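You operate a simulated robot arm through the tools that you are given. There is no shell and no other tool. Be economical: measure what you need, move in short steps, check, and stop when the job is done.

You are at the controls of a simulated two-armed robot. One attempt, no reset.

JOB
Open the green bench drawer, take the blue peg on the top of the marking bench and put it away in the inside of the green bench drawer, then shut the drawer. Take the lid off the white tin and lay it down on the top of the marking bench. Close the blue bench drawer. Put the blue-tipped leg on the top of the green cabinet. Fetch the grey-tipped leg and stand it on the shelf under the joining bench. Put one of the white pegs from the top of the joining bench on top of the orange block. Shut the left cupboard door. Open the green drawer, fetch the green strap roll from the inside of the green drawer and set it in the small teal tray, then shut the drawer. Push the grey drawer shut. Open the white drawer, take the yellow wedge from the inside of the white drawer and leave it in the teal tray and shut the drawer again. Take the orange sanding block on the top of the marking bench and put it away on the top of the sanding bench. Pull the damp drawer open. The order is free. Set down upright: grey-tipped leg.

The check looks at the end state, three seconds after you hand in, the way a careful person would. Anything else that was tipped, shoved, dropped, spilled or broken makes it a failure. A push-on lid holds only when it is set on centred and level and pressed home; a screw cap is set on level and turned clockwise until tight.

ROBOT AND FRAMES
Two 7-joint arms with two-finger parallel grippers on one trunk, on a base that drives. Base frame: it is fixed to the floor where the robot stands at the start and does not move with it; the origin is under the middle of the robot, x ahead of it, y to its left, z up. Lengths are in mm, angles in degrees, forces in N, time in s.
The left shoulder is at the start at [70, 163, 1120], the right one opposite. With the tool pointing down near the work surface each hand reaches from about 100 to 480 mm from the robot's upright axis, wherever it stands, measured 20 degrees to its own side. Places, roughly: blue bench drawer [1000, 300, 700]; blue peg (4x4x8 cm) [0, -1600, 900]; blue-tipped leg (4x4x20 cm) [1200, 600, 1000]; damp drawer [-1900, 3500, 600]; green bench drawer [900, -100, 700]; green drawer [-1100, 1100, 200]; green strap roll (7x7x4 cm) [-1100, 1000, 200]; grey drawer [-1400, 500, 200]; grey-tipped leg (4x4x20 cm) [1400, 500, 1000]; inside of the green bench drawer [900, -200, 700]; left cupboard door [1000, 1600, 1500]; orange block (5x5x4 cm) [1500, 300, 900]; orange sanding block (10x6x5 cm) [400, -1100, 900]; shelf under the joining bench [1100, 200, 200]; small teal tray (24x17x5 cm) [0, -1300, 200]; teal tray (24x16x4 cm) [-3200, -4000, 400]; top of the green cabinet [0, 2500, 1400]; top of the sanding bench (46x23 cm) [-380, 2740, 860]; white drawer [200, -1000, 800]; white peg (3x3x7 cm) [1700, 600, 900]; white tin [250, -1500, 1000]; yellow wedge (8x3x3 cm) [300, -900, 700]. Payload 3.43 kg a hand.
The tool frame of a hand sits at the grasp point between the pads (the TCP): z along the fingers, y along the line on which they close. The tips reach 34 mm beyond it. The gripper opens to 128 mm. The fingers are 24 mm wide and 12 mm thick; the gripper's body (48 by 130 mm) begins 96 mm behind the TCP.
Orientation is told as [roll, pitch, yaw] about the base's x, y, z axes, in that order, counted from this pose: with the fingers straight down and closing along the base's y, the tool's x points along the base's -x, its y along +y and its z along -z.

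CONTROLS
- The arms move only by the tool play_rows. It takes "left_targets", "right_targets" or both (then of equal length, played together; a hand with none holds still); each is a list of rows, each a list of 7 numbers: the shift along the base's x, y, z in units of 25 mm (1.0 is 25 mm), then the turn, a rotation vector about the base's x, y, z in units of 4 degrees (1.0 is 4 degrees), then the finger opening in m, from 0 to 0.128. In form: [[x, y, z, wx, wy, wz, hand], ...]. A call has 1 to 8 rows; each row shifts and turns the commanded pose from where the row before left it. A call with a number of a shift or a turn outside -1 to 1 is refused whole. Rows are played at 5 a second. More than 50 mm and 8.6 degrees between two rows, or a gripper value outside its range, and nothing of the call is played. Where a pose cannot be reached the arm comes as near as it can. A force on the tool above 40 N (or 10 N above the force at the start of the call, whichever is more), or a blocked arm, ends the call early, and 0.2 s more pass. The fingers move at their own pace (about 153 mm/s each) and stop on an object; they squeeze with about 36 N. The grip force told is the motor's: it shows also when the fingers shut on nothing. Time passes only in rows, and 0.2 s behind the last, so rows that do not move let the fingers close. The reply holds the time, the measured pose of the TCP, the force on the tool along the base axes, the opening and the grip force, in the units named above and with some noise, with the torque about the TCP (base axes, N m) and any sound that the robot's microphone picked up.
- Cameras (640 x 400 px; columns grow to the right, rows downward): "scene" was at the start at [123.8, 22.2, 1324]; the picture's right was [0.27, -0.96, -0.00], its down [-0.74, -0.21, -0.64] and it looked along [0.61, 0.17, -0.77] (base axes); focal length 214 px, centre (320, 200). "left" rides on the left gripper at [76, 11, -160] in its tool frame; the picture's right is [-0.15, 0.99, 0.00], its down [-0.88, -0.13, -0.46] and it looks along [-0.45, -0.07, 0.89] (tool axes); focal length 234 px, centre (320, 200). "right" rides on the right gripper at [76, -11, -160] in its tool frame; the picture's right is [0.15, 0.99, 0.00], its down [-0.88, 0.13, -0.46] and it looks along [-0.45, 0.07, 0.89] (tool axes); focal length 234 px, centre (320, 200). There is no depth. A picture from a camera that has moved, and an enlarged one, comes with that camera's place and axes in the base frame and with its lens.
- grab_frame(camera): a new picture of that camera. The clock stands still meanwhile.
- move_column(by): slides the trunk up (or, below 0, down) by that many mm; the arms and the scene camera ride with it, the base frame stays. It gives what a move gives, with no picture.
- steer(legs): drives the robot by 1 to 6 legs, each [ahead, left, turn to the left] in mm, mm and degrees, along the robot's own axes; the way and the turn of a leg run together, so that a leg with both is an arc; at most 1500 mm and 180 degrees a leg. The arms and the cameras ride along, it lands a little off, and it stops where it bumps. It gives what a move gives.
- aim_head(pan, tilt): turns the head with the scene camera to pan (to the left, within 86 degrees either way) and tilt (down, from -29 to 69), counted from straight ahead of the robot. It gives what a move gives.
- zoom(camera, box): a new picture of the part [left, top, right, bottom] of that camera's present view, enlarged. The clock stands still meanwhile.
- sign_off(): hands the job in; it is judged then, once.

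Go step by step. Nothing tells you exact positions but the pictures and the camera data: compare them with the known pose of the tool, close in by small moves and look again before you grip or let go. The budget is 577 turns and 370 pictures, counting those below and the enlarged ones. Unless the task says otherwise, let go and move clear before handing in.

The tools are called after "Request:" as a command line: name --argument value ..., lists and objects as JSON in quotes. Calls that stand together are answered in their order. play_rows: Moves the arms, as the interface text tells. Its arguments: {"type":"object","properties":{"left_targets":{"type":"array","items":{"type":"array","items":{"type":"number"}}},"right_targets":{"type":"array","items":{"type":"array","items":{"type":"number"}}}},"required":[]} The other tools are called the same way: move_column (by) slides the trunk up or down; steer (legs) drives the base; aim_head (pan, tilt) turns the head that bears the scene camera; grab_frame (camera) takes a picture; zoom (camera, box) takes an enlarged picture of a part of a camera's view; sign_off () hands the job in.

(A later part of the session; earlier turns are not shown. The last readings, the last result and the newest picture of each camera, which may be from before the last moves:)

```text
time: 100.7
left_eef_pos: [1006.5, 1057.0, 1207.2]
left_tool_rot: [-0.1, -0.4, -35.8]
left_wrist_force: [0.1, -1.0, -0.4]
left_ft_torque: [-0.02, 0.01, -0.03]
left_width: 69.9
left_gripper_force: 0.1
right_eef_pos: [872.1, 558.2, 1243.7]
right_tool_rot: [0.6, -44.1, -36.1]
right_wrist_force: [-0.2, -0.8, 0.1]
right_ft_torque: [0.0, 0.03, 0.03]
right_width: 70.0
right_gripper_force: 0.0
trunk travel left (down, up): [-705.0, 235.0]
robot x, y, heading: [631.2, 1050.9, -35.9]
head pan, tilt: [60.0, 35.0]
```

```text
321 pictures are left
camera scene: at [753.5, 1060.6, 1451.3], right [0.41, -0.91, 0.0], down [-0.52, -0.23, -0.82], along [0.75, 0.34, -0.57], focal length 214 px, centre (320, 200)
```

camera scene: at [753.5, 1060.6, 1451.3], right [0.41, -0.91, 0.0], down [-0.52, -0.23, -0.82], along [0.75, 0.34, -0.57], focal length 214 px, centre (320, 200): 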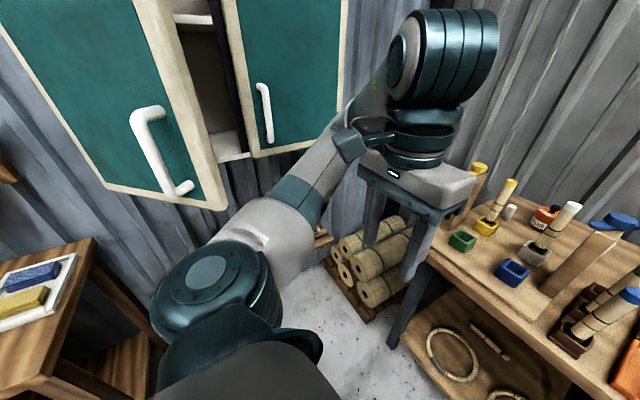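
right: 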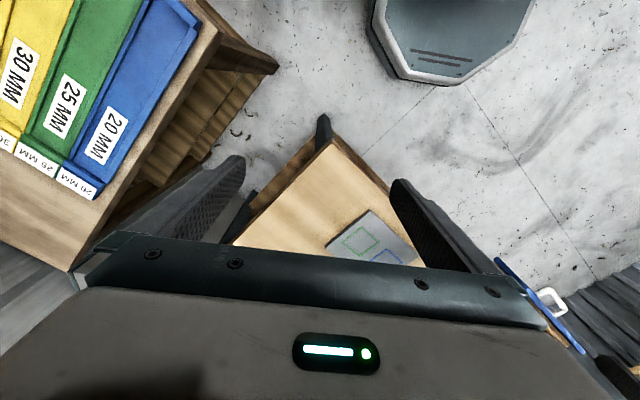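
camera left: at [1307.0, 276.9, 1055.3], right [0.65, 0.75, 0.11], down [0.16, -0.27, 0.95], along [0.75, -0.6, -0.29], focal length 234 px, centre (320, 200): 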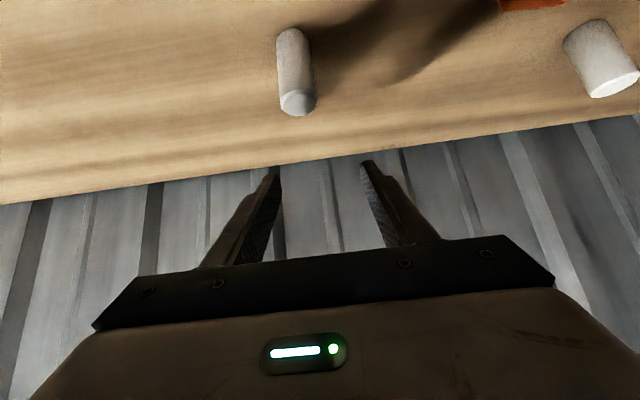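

Raising the left hand so it stays above the yellow-capped tower, then moving in.

Request:
play_rows --left_targets '[[0, 0, 1, 0, 0, 0, 0.07], [0, 0, 1, 0, 0, 0, 0.07], [0, 0, 1, 0, 0, 0, 0.07], [0, 0, 1, 0, 0, 0, 0.07], [0, 0, 1, 0, 0, 0, 0.07], [0, 0, 1, 0, 0, 0, 0.07]]'

Request:
steer --legs '[[250, 0, 0]]'

Request:
grab_frame --camera "scene"

```text
time: 102.1
left_eef_pos: [1006.0, 1057.7, 1359.1]
left_tool_rot: [-0.1, -0.5, -35.7]
left_wrist_force: [0.5, 0.3, 1.0]
left_ft_torque: [0.02, -0.01, -0.01]
left_width: 70.0
left_gripper_force: 0.1
right_eef_pos: [870.1, 558.9, 1243.4]
right_tool_rot: [0.6, -44.2, -36.1]
right_wrist_force: [0.0, 0.5, -0.3]
right_ft_torque: [-0.04, 0.01, -0.03]
right_width: 70.1
right_gripper_force: 0.0
trunk travel left (down, up): [-705.0, 235.0]
robot x, y, heading: [630.9, 1054.4, -35.7]
head pan, tilt: [60.0, 35.0]
```

```text
time: 104.0
left_eef_pos: [1214.4, 909.8, 1359.6]
left_tool_rot: [-0.2, -0.5, -35.6]
left_wrist_force: [0.3, -0.3, -0.2]
left_ft_torque: [-0.03, 0.05, 0.01]
left_width: 70.0
left_gripper_force: 0.1
right_eef_pos: [1082.5, 411.8, 1243.9]
right_tool_rot: [0.6, -44.2, -35.8]
right_wrist_force: [0.0, -1.0, -0.1]
right_ft_torque: [0.03, -0.02, 0.0]
right_width: 69.8
right_gripper_force: 0.0
trunk travel left (down, up): [-705.0, 235.0]
robot x, y, heading: [838.6, 905.8, -35.5]
head pan, tilt: [60.0, 35.0]
```

```text
320 pictures are left
camera scene: at [961.4, 912.4, 1451.4], right [0.42, -0.91, 0.0], down [-0.52, -0.24, -0.82], along [0.75, 0.34, -0.57], focal length 214 px, centre (320, 200)
```

scene: 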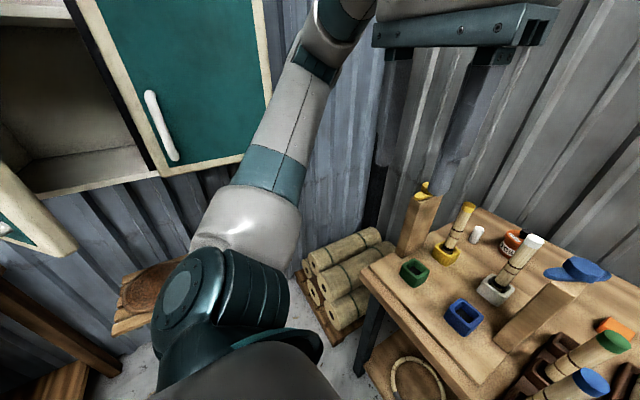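

Request:
steer --legs '[[140, 0, 0]]'

Request:
aim_head --pan -5 --tilt 45

Request:
grab_frame --camera "scene"

Request:
grab_frame --camera "right"

```text
time: 105.3
left_eef_pos: [1328.6, 826.6, 1358.1]
left_tool_rot: [-0.1, -0.4, -35.6]
left_wrist_force: [0.2, 0.0, 0.2]
left_ft_torque: [0.02, -0.03, 0.02]
left_width: 70.0
left_gripper_force: 0.1
right_eef_pos: [1196.1, 328.9, 1243.7]
right_tool_rot: [0.6, -44.2, -35.9]
right_wrist_force: [0.3, 0.2, -0.5]
right_ft_torque: [-0.01, 0.0, 0.0]
right_width: 69.9
right_gripper_force: 0.0
trunk travel left (down, up): [-705.0, 235.0]
robot x, y, heading: [953.7, 822.1, -35.8]
head pan, tilt: [60.0, 35.0]
```

```text
time: 106.7
left_eef_pos: [1328.5, 827.2, 1358.7]
left_tool_rot: [-0.2, -0.5, -35.6]
left_wrist_force: [0.1, 0.2, -0.3]
left_ft_torque: [0.04, 0.01, -0.01]
left_width: 70.1
left_gripper_force: 0.1
right_eef_pos: [1195.4, 328.1, 1244.3]
right_tool_rot: [0.6, -44.2, -36.0]
right_wrist_force: [-0.3, 0.0, 0.1]
right_ft_torque: [-0.02, -0.02, -0.04]
right_width: 69.9
right_gripper_force: 0.1
trunk travel left (down, up): [-705.0, 235.0]
robot x, y, heading: [955.0, 820.5, -35.6]
head pan, tilt: [-5.0, 45.0]
```

```text
319 pictures are left
camera scene: at [1057.8, 740.8, 1436.5], right [-0.65, -0.76, 0.0], down [-0.54, 0.46, -0.71], along [0.54, -0.46, -0.71], focal length 214 px, centre (320, 200)
```

scene: 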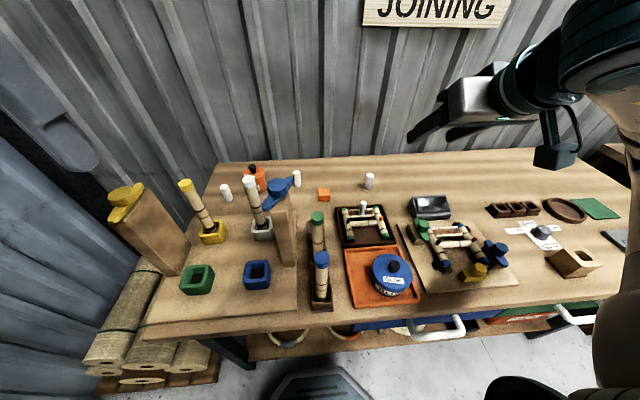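

```text
318 pictures are left
camera right: at [1054.3, 415.0, 1305.0], right [0.49, 0.87, -0.09], down [0.33, -0.08, 0.94], along [0.81, -0.49, -0.32], focal length 234 px, centre (320, 200)
```

right: 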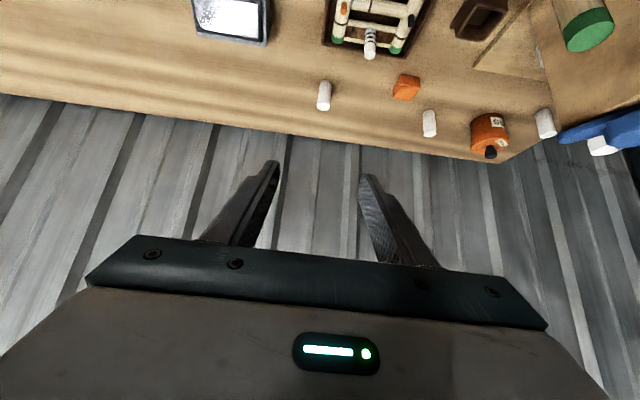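

Peg confirmed at (1438, 165). Right hand goes over it.

Request:
play_rows --right_targets '[[0.88, -0.59, -0.9, 0, 0, 0, 0.07], [0.88, -0.59, -0.9, 0, 0, 0, 0.07], [0.88, -0.59, -0.9, 0, 0, 0, 0.07], [0.88, -0.59, -0.9, 0, 0, 0, 0.07], [0.88, -0.59, -0.9, 0, 0, 0, 0.07], [0.88, -0.59, -0.9, 0, 0, 0, 0.07], [0.88, -0.59, -0.9, 0, 0, 0, 0.07], [0.88, -0.59, -0.9, 0, 0, 0, 0.07]]'

Request:
aim_head --pan -25 --tilt 40

Request:
grab_frame --camera "scene"

Request:
grab_frame --camera "right"

```text
time: 108.5
left_eef_pos: [1328.6, 827.9, 1358.4]
left_tool_rot: [-0.3, -0.4, -35.7]
left_wrist_force: [0.9, 0.9, 0.1]
left_ft_torque: [0.03, 0.05, 0.05]
left_width: 70.1
left_gripper_force: 0.1
right_eef_pos: [1375.7, 209.7, 1060.7]
right_tool_rot: [0.6, -44.0, -35.8]
right_wrist_force: [1.3, 0.3, 0.1]
right_ft_torque: [0.0, 0.01, -0.03]
right_width: 70.0
right_gripper_force: 0.0
trunk travel left (down, up): [-705.0, 235.0]
robot x, y, heading: [955.3, 820.8, -35.5]
head pan, tilt: [-5.0, 45.0]
```

```text
time: 109.3
left_eef_pos: [1329.6, 826.5, 1358.1]
left_tool_rot: [-0.1, -0.4, -35.6]
left_wrist_force: [0.8, -0.3, -0.1]
left_ft_torque: [-0.02, 0.0, 0.02]
left_width: 70.2
left_gripper_force: 0.0
right_eef_pos: [1375.2, 209.5, 1061.5]
right_tool_rot: [0.6, -44.2, -35.9]
right_wrist_force: [-0.2, -0.7, 0.0]
right_ft_torque: [0.01, 0.0, 0.0]
right_width: 70.2
right_gripper_force: 0.2
trunk travel left (down, up): [-705.0, 235.0]
robot x, y, heading: [951.3, 822.6, -35.5]
head pan, tilt: [-25.0, 40.0]
```

```text
317 pictures are left
camera scene: at [1037.5, 719.9, 1443.7], right [-0.87, -0.49, 0.0], down [-0.32, 0.56, -0.77], along [0.38, -0.67, -0.64], focal length 214 px, centre (320, 200)
```

scene: 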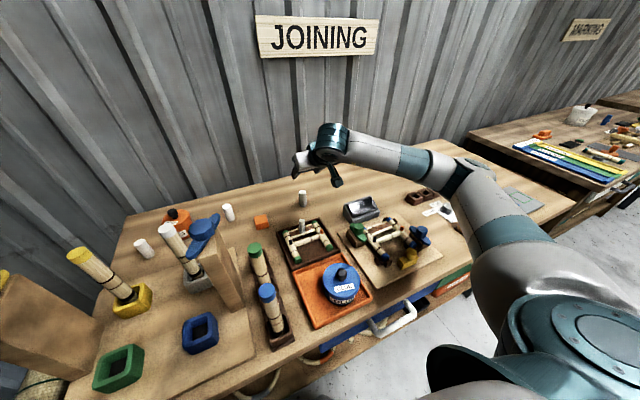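

```text
316 pictures are left
camera right: at [1233.1, 296.6, 1122.6], right [0.49, 0.87, -0.09], down [0.33, -0.08, 0.94], along [0.81, -0.49, -0.32], focal length 234 px, centre (320, 200)
```

right: 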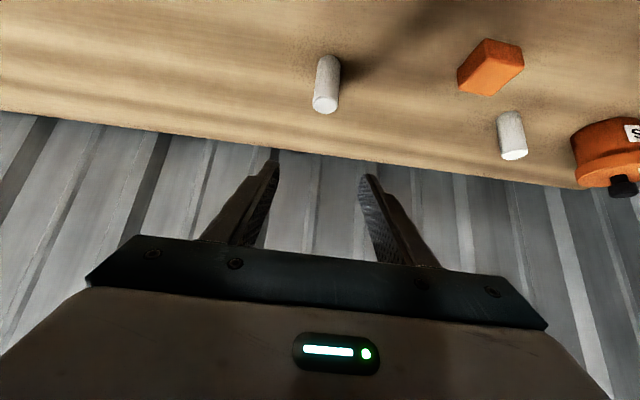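

Request:
play_rows --right_targets '[[0.62, -0.44, -1, 0, 0, 0, 0.07], [0.62, -0.44, -1, 0, 0, 0, 0.07], [0.62, -0.44, -1, 0, 0, 0, 0.07], [0.62, -0.44, -1, 0, 0, 0, 0.07]]'

Request:
grab_frame --camera "right"

```text
time: 110.3
left_eef_pos: [1330.3, 825.8, 1358.0]
left_tool_rot: [-0.2, -0.5, -35.5]
left_wrist_force: [-0.7, 0.0, 0.2]
left_ft_torque: [0.02, 0.01, -0.03]
left_width: 70.3
left_gripper_force: 0.0
right_eef_pos: [1435.6, 163.7, 961.3]
right_tool_rot: [0.5, -44.1, -35.9]
right_wrist_force: [0.1, 0.3, -0.1]
right_ft_torque: [0.02, 0.03, 0.01]
right_width: 69.7
right_gripper_force: 0.1
trunk travel left (down, up): [-705.0, 235.0]
robot x, y, heading: [953.9, 820.4, -35.8]
head pan, tilt: [-25.0, 40.0]
```

```text
315 pictures are left
camera right: at [1293.8, 250.3, 1022.9], right [0.49, 0.87, -0.09], down [0.33, -0.08, 0.94], along [0.81, -0.49, -0.32], focal length 234 px, centre (320, 200)
```

right: 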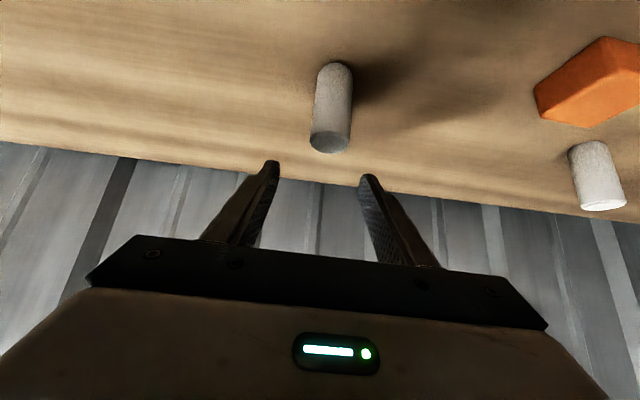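

Request:
play_rows --right_targets '[[0.08, 0.02, -1, 0, 0, 0, 0.07], [0.08, 0.02, -1, 0, 0, 0, 0.07], [0, 0, -0.9, 0, 0, 0, 0.07], [0, 0, 0, 0, 0, 0, 0.02], [0, 0, 0, 0, 0, 0, 0.02], [0, 0, 0, 0, 0, 0, 0.02]]'

Request:
grab_frame --camera "right"

```text
time: 111.7
left_eef_pos: [1329.0, 827.9, 1358.2]
left_tool_rot: [-0.1, -0.5, -35.6]
left_wrist_force: [0.1, -1.2, -0.2]
left_ft_torque: [-0.02, -0.02, -0.03]
left_width: 69.9
left_gripper_force: 0.1
right_eef_pos: [1438.9, 167.4, 893.4]
right_tool_rot: [0.7, -44.3, -35.9]
right_wrist_force: [-1.4, -2.9, 7.5]
right_ft_torque: [-0.21, 0.04, 0.04]
right_width: 28.1
right_gripper_force: 35.9
trunk travel left (down, up): [-705.0, 235.0]
robot x, y, heading: [957.6, 821.5, -35.4]
head pan, tilt: [-25.0, 40.0]
```

```text
314 pictures are left
camera right: at [1297.2, 253.8, 953.9], right [0.49, 0.87, -0.09], down [0.33, -0.08, 0.94], along [0.81, -0.49, -0.32], focal length 234 px, centre (320, 200)
```

right: 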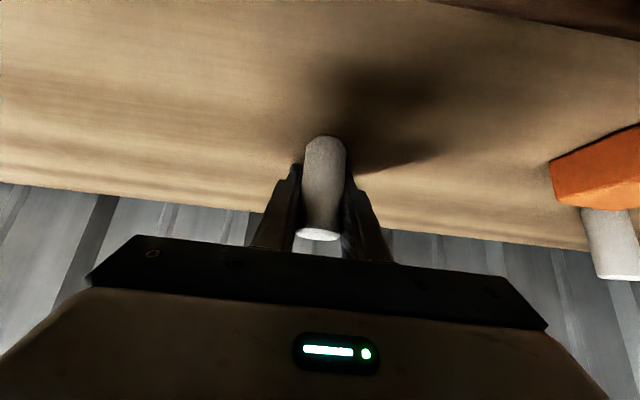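

Peg held. Lifting and looking towards the block.

Request:
play_rows --right_targets '[[0, 0, 1, 0, 0, 0, 0.02], [0, 0, 1, 0, 0, 0, 0.02], [0, 0, 1, 0, 0, 0, 0.02], [0, 0, 1, 0, 0, 0, 0.02], [0, 0.6, 1, 0, 0, 0, 0.02], [0.3, 0.9, 0, 0, 0, 0, 0.02], [0.3, 0.9, 0, 0, 0, 0, 0.02]]'

Request:
grab_frame --camera "right"

Request:
zoom --camera "scene" --box '[200, 130, 360, 230]'

```text
time: 113.3
left_eef_pos: [1329.3, 828.0, 1358.2]
left_tool_rot: [-0.2, -0.5, -35.7]
left_wrist_force: [-0.4, 0.6, 0.2]
left_ft_torque: [-0.01, -0.01, -0.01]
left_width: 70.1
left_gripper_force: 0.0
right_eef_pos: [1454.1, 225.3, 1016.1]
right_tool_rot: [0.5, -44.2, -36.0]
right_wrist_force: [-0.3, -0.3, -0.2]
right_ft_torque: [0.0, 0.0, 0.0]
right_width: 28.0
right_gripper_force: 36.3
trunk travel left (down, up): [-705.0, 235.0]
robot x, y, heading: [952.5, 823.0, -35.7]
head pan, tilt: [-25.0, 40.0]
```

```text
313 pictures are left
camera right: at [1311.6, 312.7, 1078.6], right [0.49, 0.87, -0.1], down [0.33, -0.08, 0.94], along [0.81, -0.49, -0.32], focal length 234 px, centre (320, 200)
```

right: 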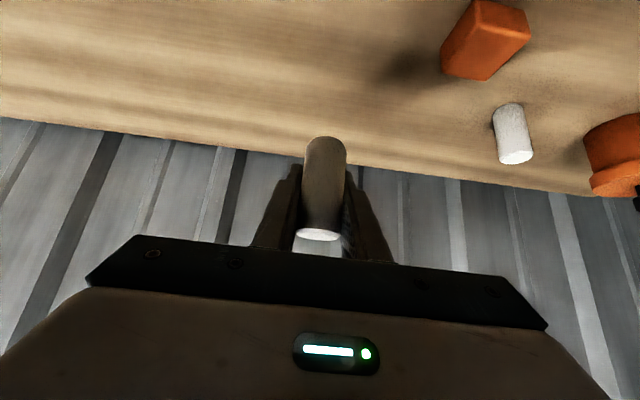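

```text
4.00 times, centred on (280, 180) of scene
camera zoom: at [1038.0, 720.3, 1443.8], right [-0.87, -0.49, 0.0], down [-0.32, 0.56, -0.77], along [0.38, -0.67, -0.64], focal length 858 px, centre (480, 280)
```

zoom: 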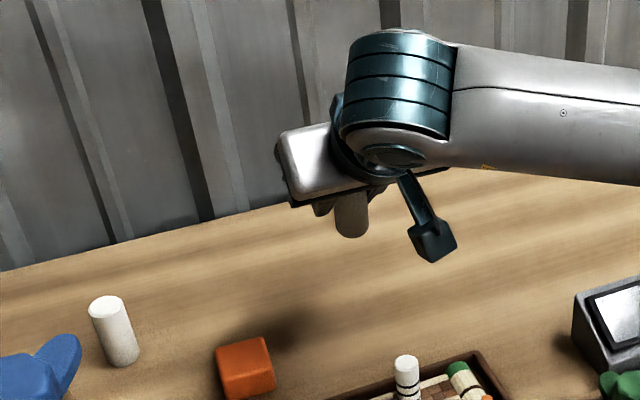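

Block top centre is near (1502, 341). Moving the peg over it.

Request:
play_rows --right_targets '[[0.38, 0.93, 0, 0, 0, 0, 0.02], [0.38, 0.93, 0, 0, 0, 0, 0.02], [0.38, 0.93, 0, 0, 0, 0, 0.02], [0.38, 0.93, -0.6, 0, 0, 0, 0.02], [0.38, 0.93, -0.8, 0, 0, 0, 0.02]]'

Request:
grab_frame --camera "right"

Request:
zoom --camera "scene" --box '[200, 150, 320, 225]'

```text
time: 114.5
left_eef_pos: [1330.3, 827.5, 1358.4]
left_tool_rot: [-0.2, -0.5, -35.8]
left_wrist_force: [0.0, 0.1, 0.2]
left_ft_torque: [0.02, 0.01, 0.03]
left_width: 69.9
left_gripper_force: 0.0
right_eef_pos: [1501.3, 342.2, 981.6]
right_tool_rot: [0.5, -44.2, -35.8]
right_wrist_force: [0.7, 0.2, -0.2]
right_ft_torque: [-0.01, 0.0, 0.0]
right_width: 28.1
right_gripper_force: 36.0
trunk travel left (down, up): [-705.0, 235.0]
robot x, y, heading: [954.7, 817.8, -35.4]
head pan, tilt: [-25.0, 40.0]
```

```text
311 pictures are left
camera right: at [1360.4, 429.7, 1043.4], right [0.49, 0.87, -0.1], down [0.33, -0.08, 0.94], along [0.81, -0.49, -0.32], focal length 234 px, centre (320, 200)
```

right: 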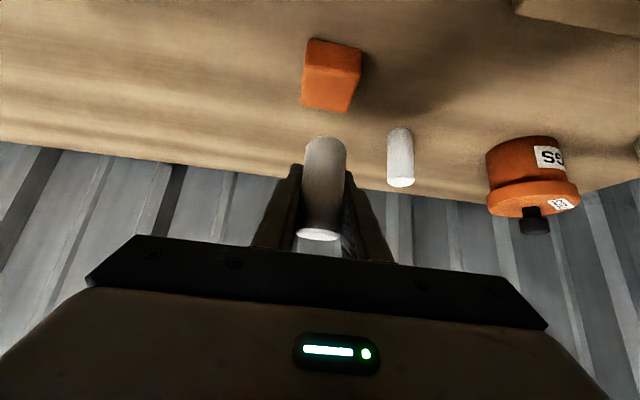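

```text
5.33 times, centred on (260, 188) of scene
camera zoom: at [1038.7, 720.3, 1443.7], right [-0.87, -0.49, 0.0], down [-0.32, 0.56, -0.77], along [0.38, -0.67, -0.64], focal length 1144 px, centre (640, 267)
```

zoom: 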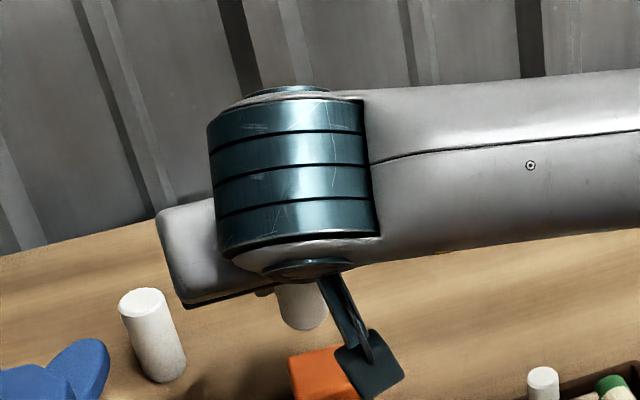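

Aligned within a few mm. Descending with small steps.

Request:
play_rows --right_targets '[[0.1, -0.12, -0.6, 0, 0, 0, 0.02], [0, 0, -0.6, 0, 0, 0, 0.02], [0, 0, -0.4, 0, 0, 0, 0.02]]'

Request:
grab_frame --camera "right"

Request:
zoom --camera "scene" --box '[220, 170, 316, 230]'

```text
time: 115.3
left_eef_pos: [1328.9, 827.6, 1358.8]
left_tool_rot: [-0.1, -0.5, -35.6]
left_wrist_force: [-0.2, 0.7, 0.0]
left_ft_torque: [0.01, 0.01, -0.01]
left_width: 70.0
left_gripper_force: 0.0
right_eef_pos: [1502.1, 339.9, 940.5]
right_tool_rot: [0.4, -44.1, -35.9]
right_wrist_force: [0.9, 0.3, 0.5]
right_ft_torque: [-0.02, -0.04, 0.03]
right_width: 27.7
right_gripper_force: 36.1
trunk travel left (down, up): [-705.0, 235.0]
robot x, y, heading: [952.3, 819.3, -35.4]
head pan, tilt: [-25.0, 40.0]
```

```text
309 pictures are left
camera right: at [1361.3, 426.5, 1002.2], right [0.49, 0.87, -0.09], down [0.33, -0.08, 0.94], along [0.81, -0.49, -0.32], focal length 234 px, centre (320, 200)
```

right: 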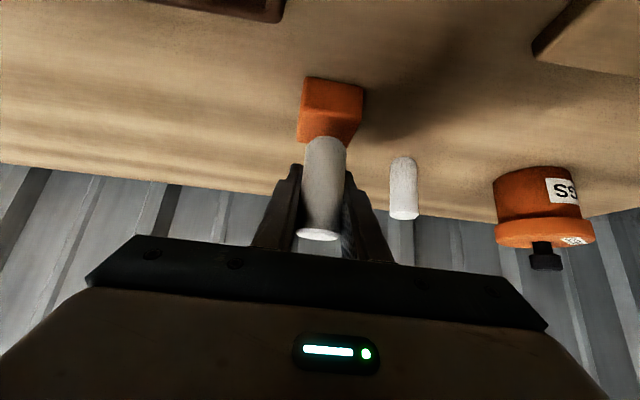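

```text
6.67 times, centred on (268, 200) of scene
camera zoom: at [1037.4, 719.5, 1443.8], right [-0.87, -0.49, 0.0], down [-0.32, 0.56, -0.77], along [0.38, -0.67, -0.64], focal length 1430 px, centre (667, 200)
```

zoom: 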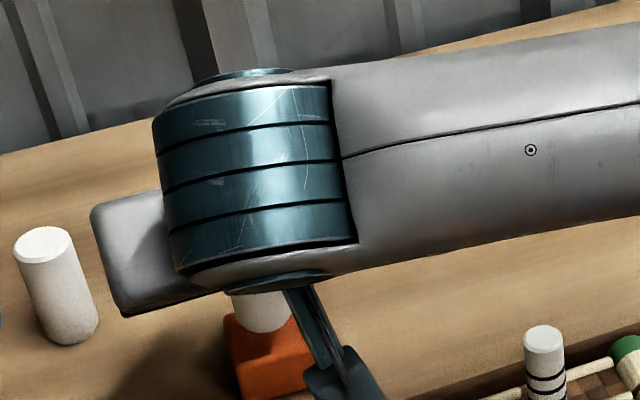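

Request:
play_rows --right_targets '[[0.05, 0.08, -0.2, 0, 0, 0, 0.02], [0, 0, -0.15, 0, 0, 0, 0.02], [0, 0, -0.15, 0, 0, 0, 0.02], [0, 0, -0.15, 0, 0, 0, 0.02]]'

Request:
grab_frame --camera "right"

```text
time: 116.3
left_eef_pos: [1328.8, 826.5, 1358.5]
left_tool_rot: [-0.2, -0.5, -35.6]
left_wrist_force: [-0.4, 0.0, -0.2]
left_ft_torque: [-0.03, -0.01, 0.01]
left_width: 69.9
left_gripper_force: 0.0
right_eef_pos: [1503.7, 342.2, 925.2]
right_tool_rot: [0.6, -44.2, -35.8]
right_wrist_force: [0.7, -1.5, 1.1]
right_ft_torque: [0.0, -0.01, 0.02]
right_width: 27.9
right_gripper_force: 35.9
trunk travel left (down, up): [-705.0, 235.0]
robot x, y, heading: [957.9, 821.1, -35.8]
head pan, tilt: [-25.0, 40.0]
```

```text
307 pictures are left
camera right: at [1362.1, 429.0, 986.1], right [0.49, 0.87, -0.09], down [0.33, -0.08, 0.94], along [0.81, -0.49, -0.32], focal length 234 px, centre (320, 200)
```

right: 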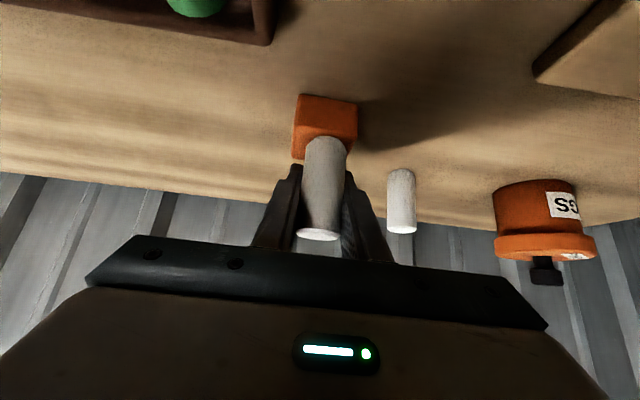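

Request:
play_rows --right_targets '[[0, 0, -0.12, 0, 0, 0, 0.02], [0, 0, -0.12, 0, 0, 0, 0.02], [0, 0, -0.12, 0, 0, 0, 0.02]]'

Request:
play_rows --right_targets '[[0, 0, -0.12, 0, 0, 0, 0.02], [0, 0, -0.12, 0, 0, 0, 0.02]]'

Request:
zoom --camera "right" --box '[230, 60, 430, 260]'

```text
time: 117.3
left_eef_pos: [1328.2, 828.7, 1359.4]
left_tool_rot: [-0.3, -0.6, -35.6]
left_wrist_force: [-0.2, 0.0, -0.3]
left_ft_torque: [0.03, 0.03, -0.01]
left_width: 69.9
left_gripper_force: 0.1
right_eef_pos: [1505.8, 342.3, 924.7]
right_tool_rot: [0.9, -45.0, -36.1]
right_wrist_force: [-5.4, 3.3, 17.5]
right_ft_torque: [0.25, 0.51, -0.01]
right_width: 28.1
right_gripper_force: 35.6
trunk travel left (down, up): [-705.0, 235.0]
robot x, y, heading: [955.0, 821.2, -35.5]
head pan, tilt: [-25.0, 40.0]
stopped in row 3 (right hand): the force on the tool passed its limit at 41 N (the readings are from after the stop); the commanded pose is now the measured one
```

```text
time: 117.9
left_eef_pos: [1327.2, 830.3, 1359.3]
left_tool_rot: [-0.2, -0.8, -35.7]
left_wrist_force: [-0.1, -0.1, -1.2]
left_ft_torque: [-0.03, 0.0, 0.0]
left_width: 70.1
left_gripper_force: 0.1
right_eef_pos: [1506.5, 340.8, 923.5]
right_tool_rot: [1.1, -45.4, -36.2]
right_wrist_force: [6.5, -3.3, 37.1]
right_ft_torque: [0.17, 0.07, -0.02]
right_width: 28.1
right_gripper_force: 36.2
trunk travel left (down, up): [-705.0, 235.0]
robot x, y, heading: [953.8, 822.0, -35.6]
head pan, tilt: [-25.0, 40.0]
```

```text
2.00 times, centred on (330, 160) of right
camera zoom: at [1363.5, 429.4, 980.4], right [0.49, 0.87, -0.09], down [0.31, -0.07, 0.95], along [0.81, -0.49, -0.3], focal length 468 px, centre (300, 280)
```

zoom: 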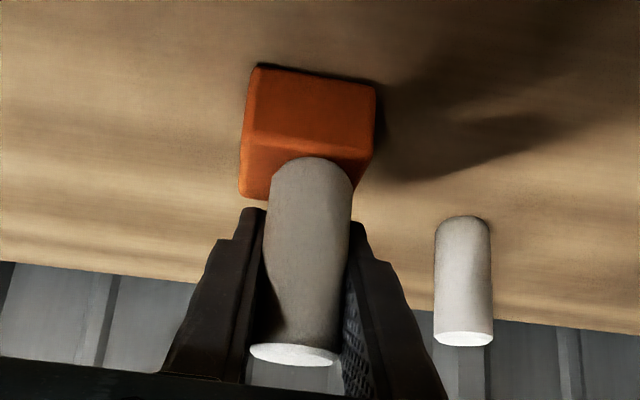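

Seated on the block. Relieve the pressure and release.

Request:
play_rows --right_targets '[[-0.05, 0.03, 0.12, 0, 0, 0, 0.02], [0, 0, 0, 0, 0, 0, 0.04], [0, 0, 0, 0, 0, 0, 0.06], [0, 0, 0, 0, 0, 0, 0.06]]'

Request:
play_rows --right_targets '[[-0.56, 0.41, 0.7, 0, 0, 0, 0.06], [-0.56, 0.41, 0.7, 0, 0, 0, 0.06], [-0.56, 0.41, 0.7, 0, 0, 0, 0.06], [-0.56, 0.41, 0.9, 0, 0, 0, 0.06], [-0.56, 0.41, 0.9, 0, 0, 0, 0.06], [-0.56, 0.41, 0.9, 0, 0, 0, 0.06]]'

Request:
grab_frame --camera "right"

Request:
zoom --camera "scene" --box '[100, 150, 420, 350]'

```text
time: 118.9
left_eef_pos: [1328.3, 827.4, 1357.8]
left_tool_rot: [-0.2, -0.4, -35.8]
left_wrist_force: [0.3, -0.5, 0.2]
left_ft_torque: [0.01, -0.03, -0.01]
left_width: 70.0
left_gripper_force: 0.0
right_eef_pos: [1503.9, 341.9, 917.0]
right_tool_rot: [0.6, -44.7, -36.0]
right_wrist_force: [-0.1, -0.4, 0.0]
right_ft_torque: [0.03, 0.0, -0.06]
right_width: 60.1
right_gripper_force: 0.1
trunk travel left (down, up): [-705.0, 235.0]
robot x, y, heading: [956.5, 820.8, -35.7]
head pan, tilt: [-25.0, 40.0]
```

```text
time: 120.3
left_eef_pos: [1328.9, 828.7, 1358.8]
left_tool_rot: [-0.2, -0.5, -35.7]
left_wrist_force: [-0.3, -0.2, 0.5]
left_ft_torque: [-0.01, -0.04, -0.03]
left_width: 70.1
left_gripper_force: 0.1
right_eef_pos: [1423.2, 402.0, 1036.9]
right_tool_rot: [0.7, -44.6, -36.0]
right_wrist_force: [0.2, -0.4, -0.7]
right_ft_torque: [-0.03, -0.01, 0.02]
right_width: 60.3
right_gripper_force: 0.2
trunk travel left (down, up): [-705.0, 235.0]
robot x, y, heading: [954.1, 817.9, -35.5]
head pan, tilt: [-25.0, 40.0]
```

```text
305 pictures are left
camera right: at [1279.9, 488.7, 1097.0], right [0.49, 0.87, -0.09], down [0.32, -0.08, 0.94], along [0.81, -0.49, -0.31], focal length 234 px, centre (320, 200)
```

right: 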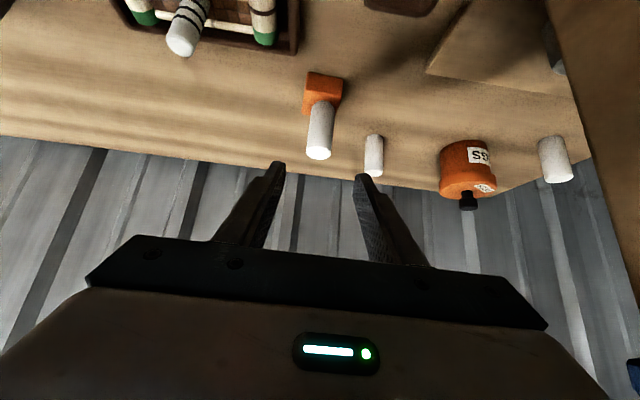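

```text
2.00 times, centred on (260, 250) of scene
camera zoom: at [1037.2, 720.5, 1443.8], right [-0.87, -0.49, 0.0], down [-0.32, 0.56, -0.77], along [0.38, -0.67, -0.64], focal length 429 px, centre (440, 100)
```

zoom: 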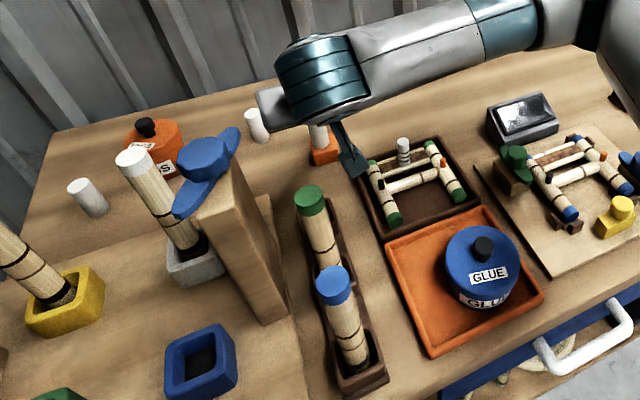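

White peg stands on the orange block. Next the blue-tipped leg with the right hand: raise, back off a bit and shift left.

Request:
play_rows --right_targets '[[0, 0, 1, 0, 0, 0, 0.08], [0, 0, 1, 0, 0, 0, 0.08], [0, 0, 1, 0, 0, 0, 0.08], [0, 0, 1, 0, 0, 0, 0.08], [0, 0, 1, 0, 0, 0, 0.08], [0, 0, 1, 0, 0, 0, 0.08]]'

Request:
steer --legs '[[-170, 0, 0], [0, 110, 0]]'

Request:
aim_head --pan -10 --tilt 40

Request:
grab_frame --camera "scene"

Request:
grab_frame --camera "right"

```text
time: 121.7
left_eef_pos: [1328.9, 827.2, 1358.6]
left_tool_rot: [-0.2, -0.5, -35.6]
left_wrist_force: [-0.1, 0.1, 0.3]
left_ft_torque: [-0.01, 0.02, 0.03]
left_width: 69.9
left_gripper_force: 0.1
right_eef_pos: [1419.5, 403.4, 1188.9]
right_tool_rot: [0.6, -44.6, -36.0]
right_wrist_force: [-0.6, 0.2, 0.4]
right_ft_torque: [0.0, 0.02, 0.01]
right_width: 79.9
right_gripper_force: 0.0
trunk travel left (down, up): [-705.0, 235.0]
robot x, y, heading: [950.8, 818.9, -35.6]
head pan, tilt: [-25.0, 40.0]
```

```text
time: 123.9
left_eef_pos: [1252.2, 1014.4, 1359.8]
left_tool_rot: [-0.1, -0.5, -35.7]
left_wrist_force: [0.4, -1.0, -0.8]
left_ft_torque: [-0.01, 0.01, 0.0]
left_width: 69.9
left_gripper_force: 0.0
right_eef_pos: [1344.3, 591.0, 1188.9]
right_tool_rot: [0.9, -44.7, -36.4]
right_wrist_force: [-0.2, -0.4, -0.3]
right_ft_torque: [-0.01, -0.01, 0.01]
right_width: 79.6
right_gripper_force: 0.0
trunk travel left (down, up): [-705.0, 235.0]
robot x, y, heading: [878.1, 1007.6, -35.9]
head pan, tilt: [-25.0, 40.0]
```

```text
time: 124.7
left_eef_pos: [1253.2, 1013.7, 1357.4]
left_tool_rot: [-0.3, -0.4, -35.7]
left_wrist_force: [0.6, -0.1, 0.1]
left_ft_torque: [-0.04, -0.01, -0.02]
left_width: 70.1
left_gripper_force: 0.1
right_eef_pos: [1344.3, 590.8, 1188.6]
right_tool_rot: [0.7, -44.7, -36.1]
right_wrist_force: [0.3, -0.3, -0.8]
right_ft_torque: [0.01, -0.02, -0.01]
right_width: 80.0
right_gripper_force: 0.1
trunk travel left (down, up): [-705.0, 235.0]
robot x, y, heading: [878.8, 1010.8, -35.6]
head pan, tilt: [-10.0, 40.0]
```

```text
303 pictures are left
camera scene: at [980.1, 921.2, 1443.7], right [-0.72, -0.7, 0.0], down [-0.45, 0.46, -0.77], along [0.53, -0.55, -0.64], focal length 214 px, centre (320, 200)
```

scene: 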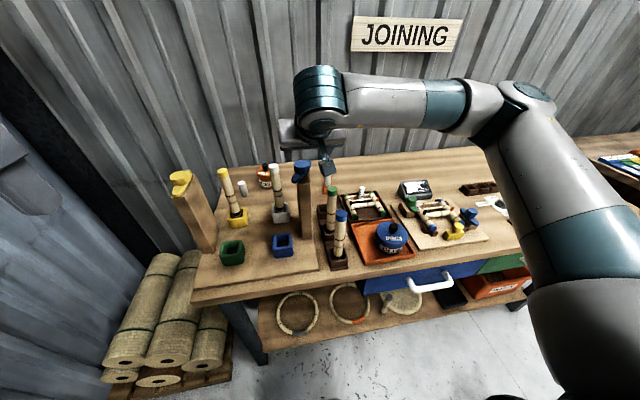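

```text
302 pictures are left
camera right: at [1202.7, 677.9, 1248.4], right [0.49, 0.87, -0.09], down [0.32, -0.08, 0.94], along [0.81, -0.49, -0.32], focal length 234 px, centre (320, 200)
```

right: 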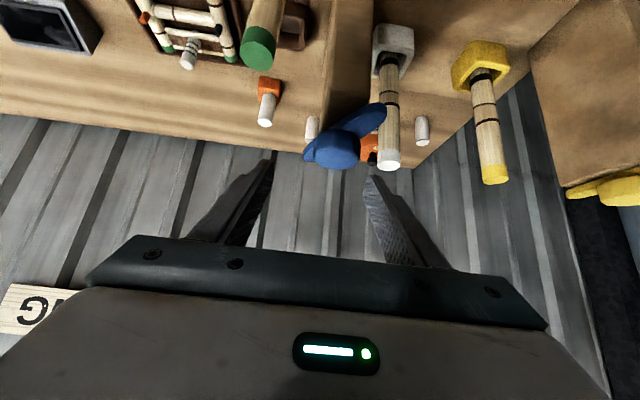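

Request:
play_rows --right_targets '[[-0.85, 0.04, 0.1, 0, 0, 0, 0.09], [-0.85, 0.04, 0, 0, 0, 0, 0.09], [-0.85, 0.04, 0, 0, 0, 0, 0.09], [-0.85, 0.04, -0.5, 0, 0, 0, 0.09], [-0.85, 0.04, -1, 0, 0, 0, 0.09], [-0.85, 0.04, -1, 0, 0, 0, 0.09]]'

Request:
grab_frame --camera "right"

Request:
zoom --camera "scene" --box '[240, 120, 440, 245]'

```text
time: 126.1
left_eef_pos: [1251.7, 1013.8, 1358.8]
left_tool_rot: [-0.1, -0.5, -35.7]
left_wrist_force: [0.2, -0.6, -0.7]
left_ft_torque: [-0.01, -0.01, 0.02]
left_width: 70.2
left_gripper_force: 0.1
right_eef_pos: [1222.5, 592.7, 1130.7]
right_tool_rot: [0.8, -44.7, -36.3]
right_wrist_force: [0.0, -0.1, -0.4]
right_ft_torque: [0.02, -0.02, 0.0]
right_width: 90.1
right_gripper_force: 0.1
right hand out of reach, approached as far as the arm can: row 6
trunk travel left (down, up): [-705.0, 235.0]
robot x, y, heading: [876.9, 1007.5, -35.6]
head pan, tilt: [-10.0, 40.0]
```

```text
301 pictures are left
camera right: at [1080.7, 679.2, 1191.6], right [0.49, 0.87, -0.09], down [0.32, -0.08, 0.94], along [0.81, -0.49, -0.32], focal length 234 px, centre (320, 200)
```

right: 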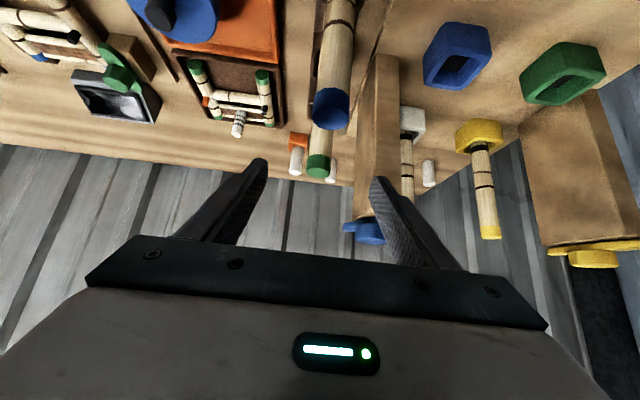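

```text
3.20 times, centred on (340, 182) of scene
camera zoom: at [978.9, 919.9, 1443.8], right [-0.72, -0.7, 0.0], down [-0.45, 0.46, -0.77], along [0.54, -0.55, -0.64], focal length 686 px, centre (256, 256)
```

zoom: 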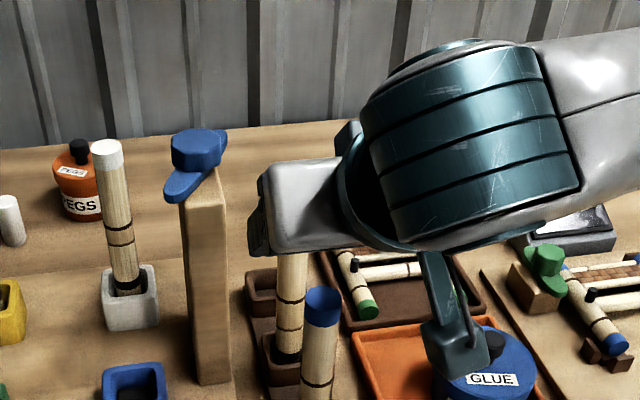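

Request:
steer --legs '[[-80, 0, 0]]'

Request:
play_rows --right_targets '[[0.75, -0.45, -0.3, 0, 0, 0, 0.09], [0.75, -0.45, -0.3, 0, 0, 0, 0.09], [0.75, -0.45, -0.3, 0, 0, 0, 0.09]]'

Request:
grab_frame --camera "right"

```text
time: 127.2
left_eef_pos: [1190.4, 1058.8, 1358.8]
left_tool_rot: [-0.2, -0.4, -35.5]
left_wrist_force: [-0.7, 0.1, 0.8]
left_ft_torque: [-0.01, -0.01, 0.0]
left_width: 69.8
left_gripper_force: 0.1
right_eef_pos: [1161.8, 639.6, 1130.8]
right_tool_rot: [0.7, -44.6, -36.1]
right_wrist_force: [0.4, -0.2, -0.7]
right_ft_torque: [0.0, -0.02, -0.01]
right_width: 90.2
right_gripper_force: 0.1
trunk travel left (down, up): [-705.0, 235.0]
robot x, y, heading: [817.8, 1053.4, -35.5]
head pan, tilt: [-10.0, 40.0]
```

```text
time: 128.0
left_eef_pos: [1188.9, 1061.2, 1358.0]
left_tool_rot: [-0.2, -0.5, -35.6]
left_wrist_force: [-0.3, 0.0, -0.2]
left_ft_torque: [0.02, -0.01, 0.0]
left_width: 70.2
left_gripper_force: 0.2
right_eef_pos: [1216.6, 605.3, 1108.2]
right_tool_rot: [0.8, -44.7, -35.9]
right_wrist_force: [0.1, -0.1, 0.0]
right_ft_torque: [-0.01, 0.02, 0.01]
right_width: 90.3
right_gripper_force: 0.2
trunk travel left (down, up): [-705.0, 235.0]
robot x, y, heading: [814.4, 1055.4, -35.4]
head pan, tilt: [-10.0, 40.0]
```

```text
299 pictures are left
camera right: at [1073.5, 691.2, 1168.5], right [0.49, 0.87, -0.09], down [0.32, -0.08, 0.94], along [0.81, -0.49, -0.32], focal length 234 px, centre (320, 200)
```

right: 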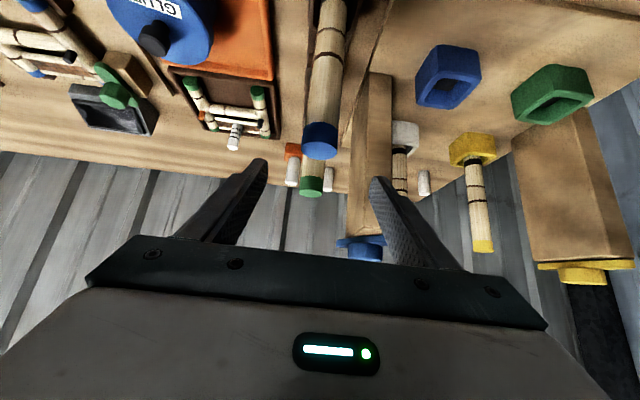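

Request:
play_rows --right_targets '[[-0.04, -0.02, -1, 0, 0, 0, 0.09], [-0.04, -0.02, -1, 0, 0, 0, 0.09], [-0.04, -0.02, -1, 0, 0, 0, 0.09], [-0.04, -0.02, -1, 0, 0, 0, 0.09], [0, 0, -0.9, 0, 0, 0, 0.09]]'

Request:
grab_frame --camera "right"

```text
time: 129.2
left_eef_pos: [1189.1, 1059.4, 1358.2]
left_tool_rot: [-0.2, -0.4, -35.7]
left_wrist_force: [-0.3, -0.3, -0.1]
left_ft_torque: [0.03, 0.01, 0.01]
left_width: 69.8
left_gripper_force: 0.1
right_eef_pos: [1213.8, 603.3, 987.7]
right_tool_rot: [0.8, -44.6, -36.1]
right_wrist_force: [0.8, -0.5, 0.1]
right_ft_torque: [0.0, 0.0, -0.02]
right_width: 89.9
right_gripper_force: 0.1
trunk travel left (down, up): [-705.0, 235.0]
robot x, y, heading: [814.2, 1055.3, -35.3]
head pan, tilt: [-10.0, 40.0]
```

```text
298 pictures are left
camera right: at [1071.2, 690.5, 1046.8], right [0.49, 0.87, -0.09], down [0.32, -0.08, 0.94], along [0.81, -0.49, -0.32], focal length 234 px, centre (320, 200)
```

right: 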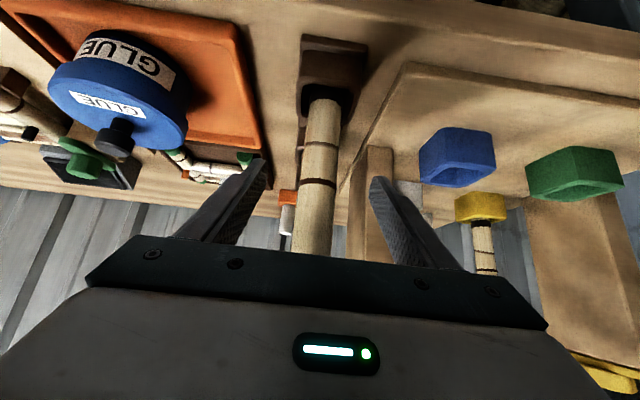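

Request:
play_rows --right_targets '[[0, 0, 0, 0, 0, 0, 0.02], [0, 0, 0, 0, 0, 0, 0.02], [0, 0, 0, 0, 0, 0, 0.02], [0, 0, 0.6, 0, 0, 0, 0.02], [0, 0, 1, 0, 0, 0, 0.02], [0, 0, 1, 0, 0, 0, 0.02], [0, 0, 1, 0, 0, 0, 0.02], [0, 0, 1, 0, 0, 0, 0.02]]'

Request:
play_rows --right_targets '[[0, 0, 1, 0, 0, 0, 0.02], [0, 0, 1, 0, 0, 0, 0.02], [0, 0, 1, 0, 0, 0, 0.02], [0, 0, 1, 0, 0, 0, 0.02]]'

Request:
grab_frame --camera "right"

```text
time: 130.9
left_eef_pos: [1189.3, 1061.3, 1359.1]
left_tool_rot: [-0.2, -0.4, -35.4]
left_wrist_force: [0.4, -0.4, -0.3]
left_ft_torque: [0.01, -0.02, 0.02]
left_width: 69.9
left_gripper_force: 0.0
right_eef_pos: [1212.7, 604.7, 1103.3]
right_tool_rot: [0.7, -44.6, -36.1]
right_wrist_force: [-0.1, 0.1, -0.2]
right_ft_torque: [0.06, -0.07, 0.03]
right_width: 29.0
right_gripper_force: 36.0
trunk travel left (down, up): [-705.0, 235.0]
robot x, y, heading: [817.7, 1053.9, -35.7]
head pan, tilt: [-10.0, 40.0]
```

```text
time: 131.9
left_eef_pos: [1189.6, 1061.2, 1358.7]
left_tool_rot: [-0.2, -0.5, -35.6]
left_wrist_force: [1.0, -0.4, -0.5]
left_ft_torque: [-0.02, 0.0, 0.01]
left_width: 69.9
left_gripper_force: 0.0
right_eef_pos: [1214.1, 603.2, 1202.8]
right_tool_rot: [0.7, -44.6, -36.0]
right_wrist_force: [-0.4, 0.5, -0.6]
right_ft_torque: [0.02, -0.03, 0.01]
right_width: 29.0
right_gripper_force: 36.3
trunk travel left (down, up): [-705.0, 235.0]
robot x, y, heading: [816.3, 1052.6, -35.4]
head pan, tilt: [-10.0, 40.0]
```

```text
297 pictures are left
camera right: at [1071.7, 689.9, 1263.0], right [0.49, 0.87, -0.09], down [0.32, -0.08, 0.94], along [0.81, -0.49, -0.32], focal length 234 px, centre (320, 200)
```

right: 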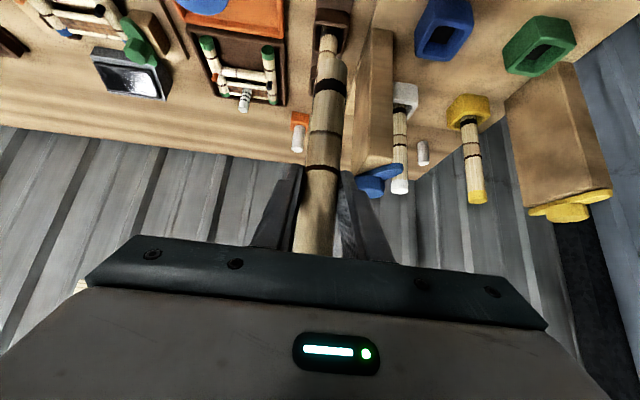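

Blue leg is held. Backing away from the bench and drawing the right hand in before turning to the cupboard.

Request:
steer --legs '[[-600, 0, 0]]'

Request:
play_rows --right_targets '[[-0.8, 0.55, 0.3, 0, 0, 0, 0.02], [-0.8, 0.55, 0.3, 0, 0, 0, 0.02], [-0.8, 0.55, 0.3, 0, 0, 0, 0.02], [-0.8, 0.55, 0.3, 0, 0, 0, 0.02], [-0.8, 0.55, 0.3, 0, 0, 0, 0.02], [-0.8, 0.55, 0.3, 0, 0, 0, 0.02]]'

Request:
aim_head --pan 70 --tilt 15

Request:
grab_frame --camera "scene"

```text
time: 133.8
left_eef_pos: [1016.0, 1164.0, 1357.0]
left_tool_rot: [0.6, 0.2, -36.7]
left_wrist_force: [1.2, -0.7, 0.2]
left_ft_torque: [0.02, -0.06, 0.02]
left_width: 69.9
left_gripper_force: 0.2
right_eef_pos: [1035.5, 708.3, 1197.7]
right_tool_rot: [1.3, -44.2, -37.2]
right_wrist_force: [-0.9, -0.4, -0.8]
right_ft_torque: [-0.07, 0.03, 0.0]
right_width: 28.4
right_gripper_force: 36.4
trunk travel left (down, up): [-705.0, 235.0]
robot x, y, heading: [644.7, 1177.3, -36.2]
head pan, tilt: [-10.0, 40.0]
stopped in leg 1: the robot was blocked; the commanded pose is now the measured one
```

```text
time: 135.2
left_eef_pos: [1016.2, 1164.4, 1356.8]
left_tool_rot: [0.5, 0.1, -36.3]
left_wrist_force: [0.9, 0.2, 0.4]
left_ft_torque: [0.01, -0.02, 0.01]
left_width: 70.3
left_gripper_force: 0.0
right_eef_pos: [928.7, 790.2, 1249.8]
right_tool_rot: [1.4, -43.8, -37.0]
right_wrist_force: [-0.1, 0.7, -1.4]
right_ft_torque: [0.03, -0.04, 0.01]
right_width: 28.2
right_gripper_force: 36.0
right hand out of reach, approached as far as the arm can: row 6
trunk travel left (down, up): [-705.0, 235.0]
robot x, y, heading: [636.4, 1176.7, -36.1]
head pan, tilt: [-10.0, 40.0]
```

```text
time: 136.7
left_eef_pos: [1018.1, 1163.1, 1357.4]
left_tool_rot: [0.5, 0.1, -36.3]
left_wrist_force: [0.2, -0.1, 0.8]
left_ft_torque: [-0.01, 0.01, 0.01]
left_width: 69.9
left_gripper_force: 0.2
right_eef_pos: [929.5, 790.2, 1250.7]
right_tool_rot: [1.4, -43.8, -37.1]
right_wrist_force: [0.7, -0.1, -1.3]
right_ft_torque: [-0.02, 0.02, 0.02]
right_width: 29.2
right_gripper_force: 35.7
trunk travel left (down, up): [-705.0, 235.0]
robot x, y, heading: [641.0, 1180.9, -36.0]
head pan, tilt: [70.0, 15.0]
```

```text
296 pictures are left
camera scene: at [761.8, 1185.3, 1483.3], right [0.56, -0.83, -0.01], down [-0.22, -0.13, -0.97], along [0.8, 0.54, -0.25], focal length 214 px, centre (320, 200)
```

scene: 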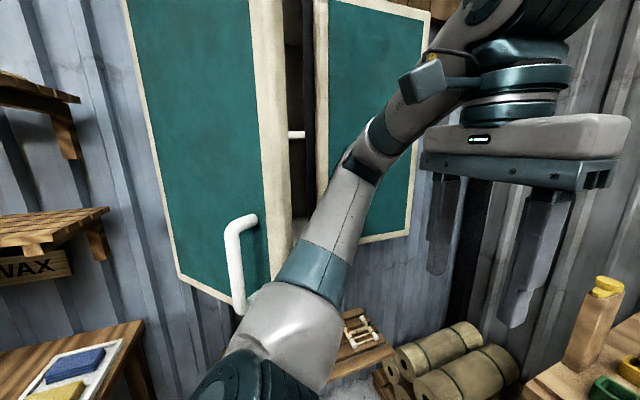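

Blocked — likely the left elbow met the cupboard door. I'll go forward a bit, strafe right away from the cupboard, and look.

Request:
steer --legs '[[40, -60, 0], [0, -400, 0]]'

Request:
grab_frame --camera "scene"

```text
time: 139.8
left_eef_pos: [779.0, 784.6, 1356.6]
left_tool_rot: [0.0, -0.4, -36.8]
left_wrist_force: [-0.3, 0.6, 0.4]
left_ft_torque: [0.04, -0.01, 0.0]
left_width: 69.8
left_gripper_force: 0.1
right_eef_pos: [687.3, 410.9, 1256.2]
right_tool_rot: [0.6, -44.5, -37.0]
right_wrist_force: [1.1, 0.2, -1.1]
right_ft_torque: [0.0, 0.02, -0.01]
right_width: 29.1
right_gripper_force: 35.9
trunk travel left (down, up): [-705.0, 235.0]
robot x, y, heading: [405.7, 786.8, -36.3]
head pan, tilt: [70.0, 15.0]
```

```text
295 pictures are left
camera scene: at [523.4, 810.2, 1483.2], right [0.55, -0.83, 0.0], down [-0.22, -0.14, -0.97], along [0.81, 0.53, -0.26], focal length 214 px, centre (320, 200)
```

scene: 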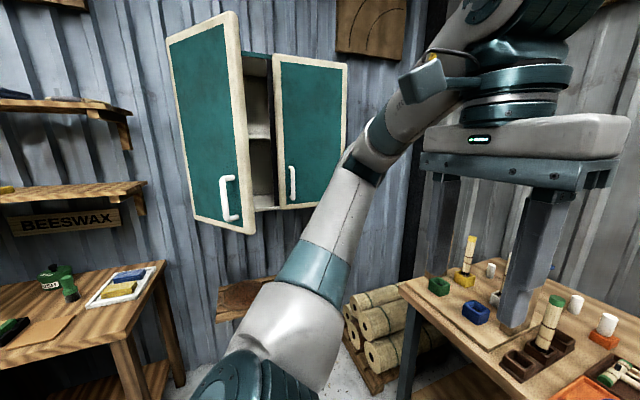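

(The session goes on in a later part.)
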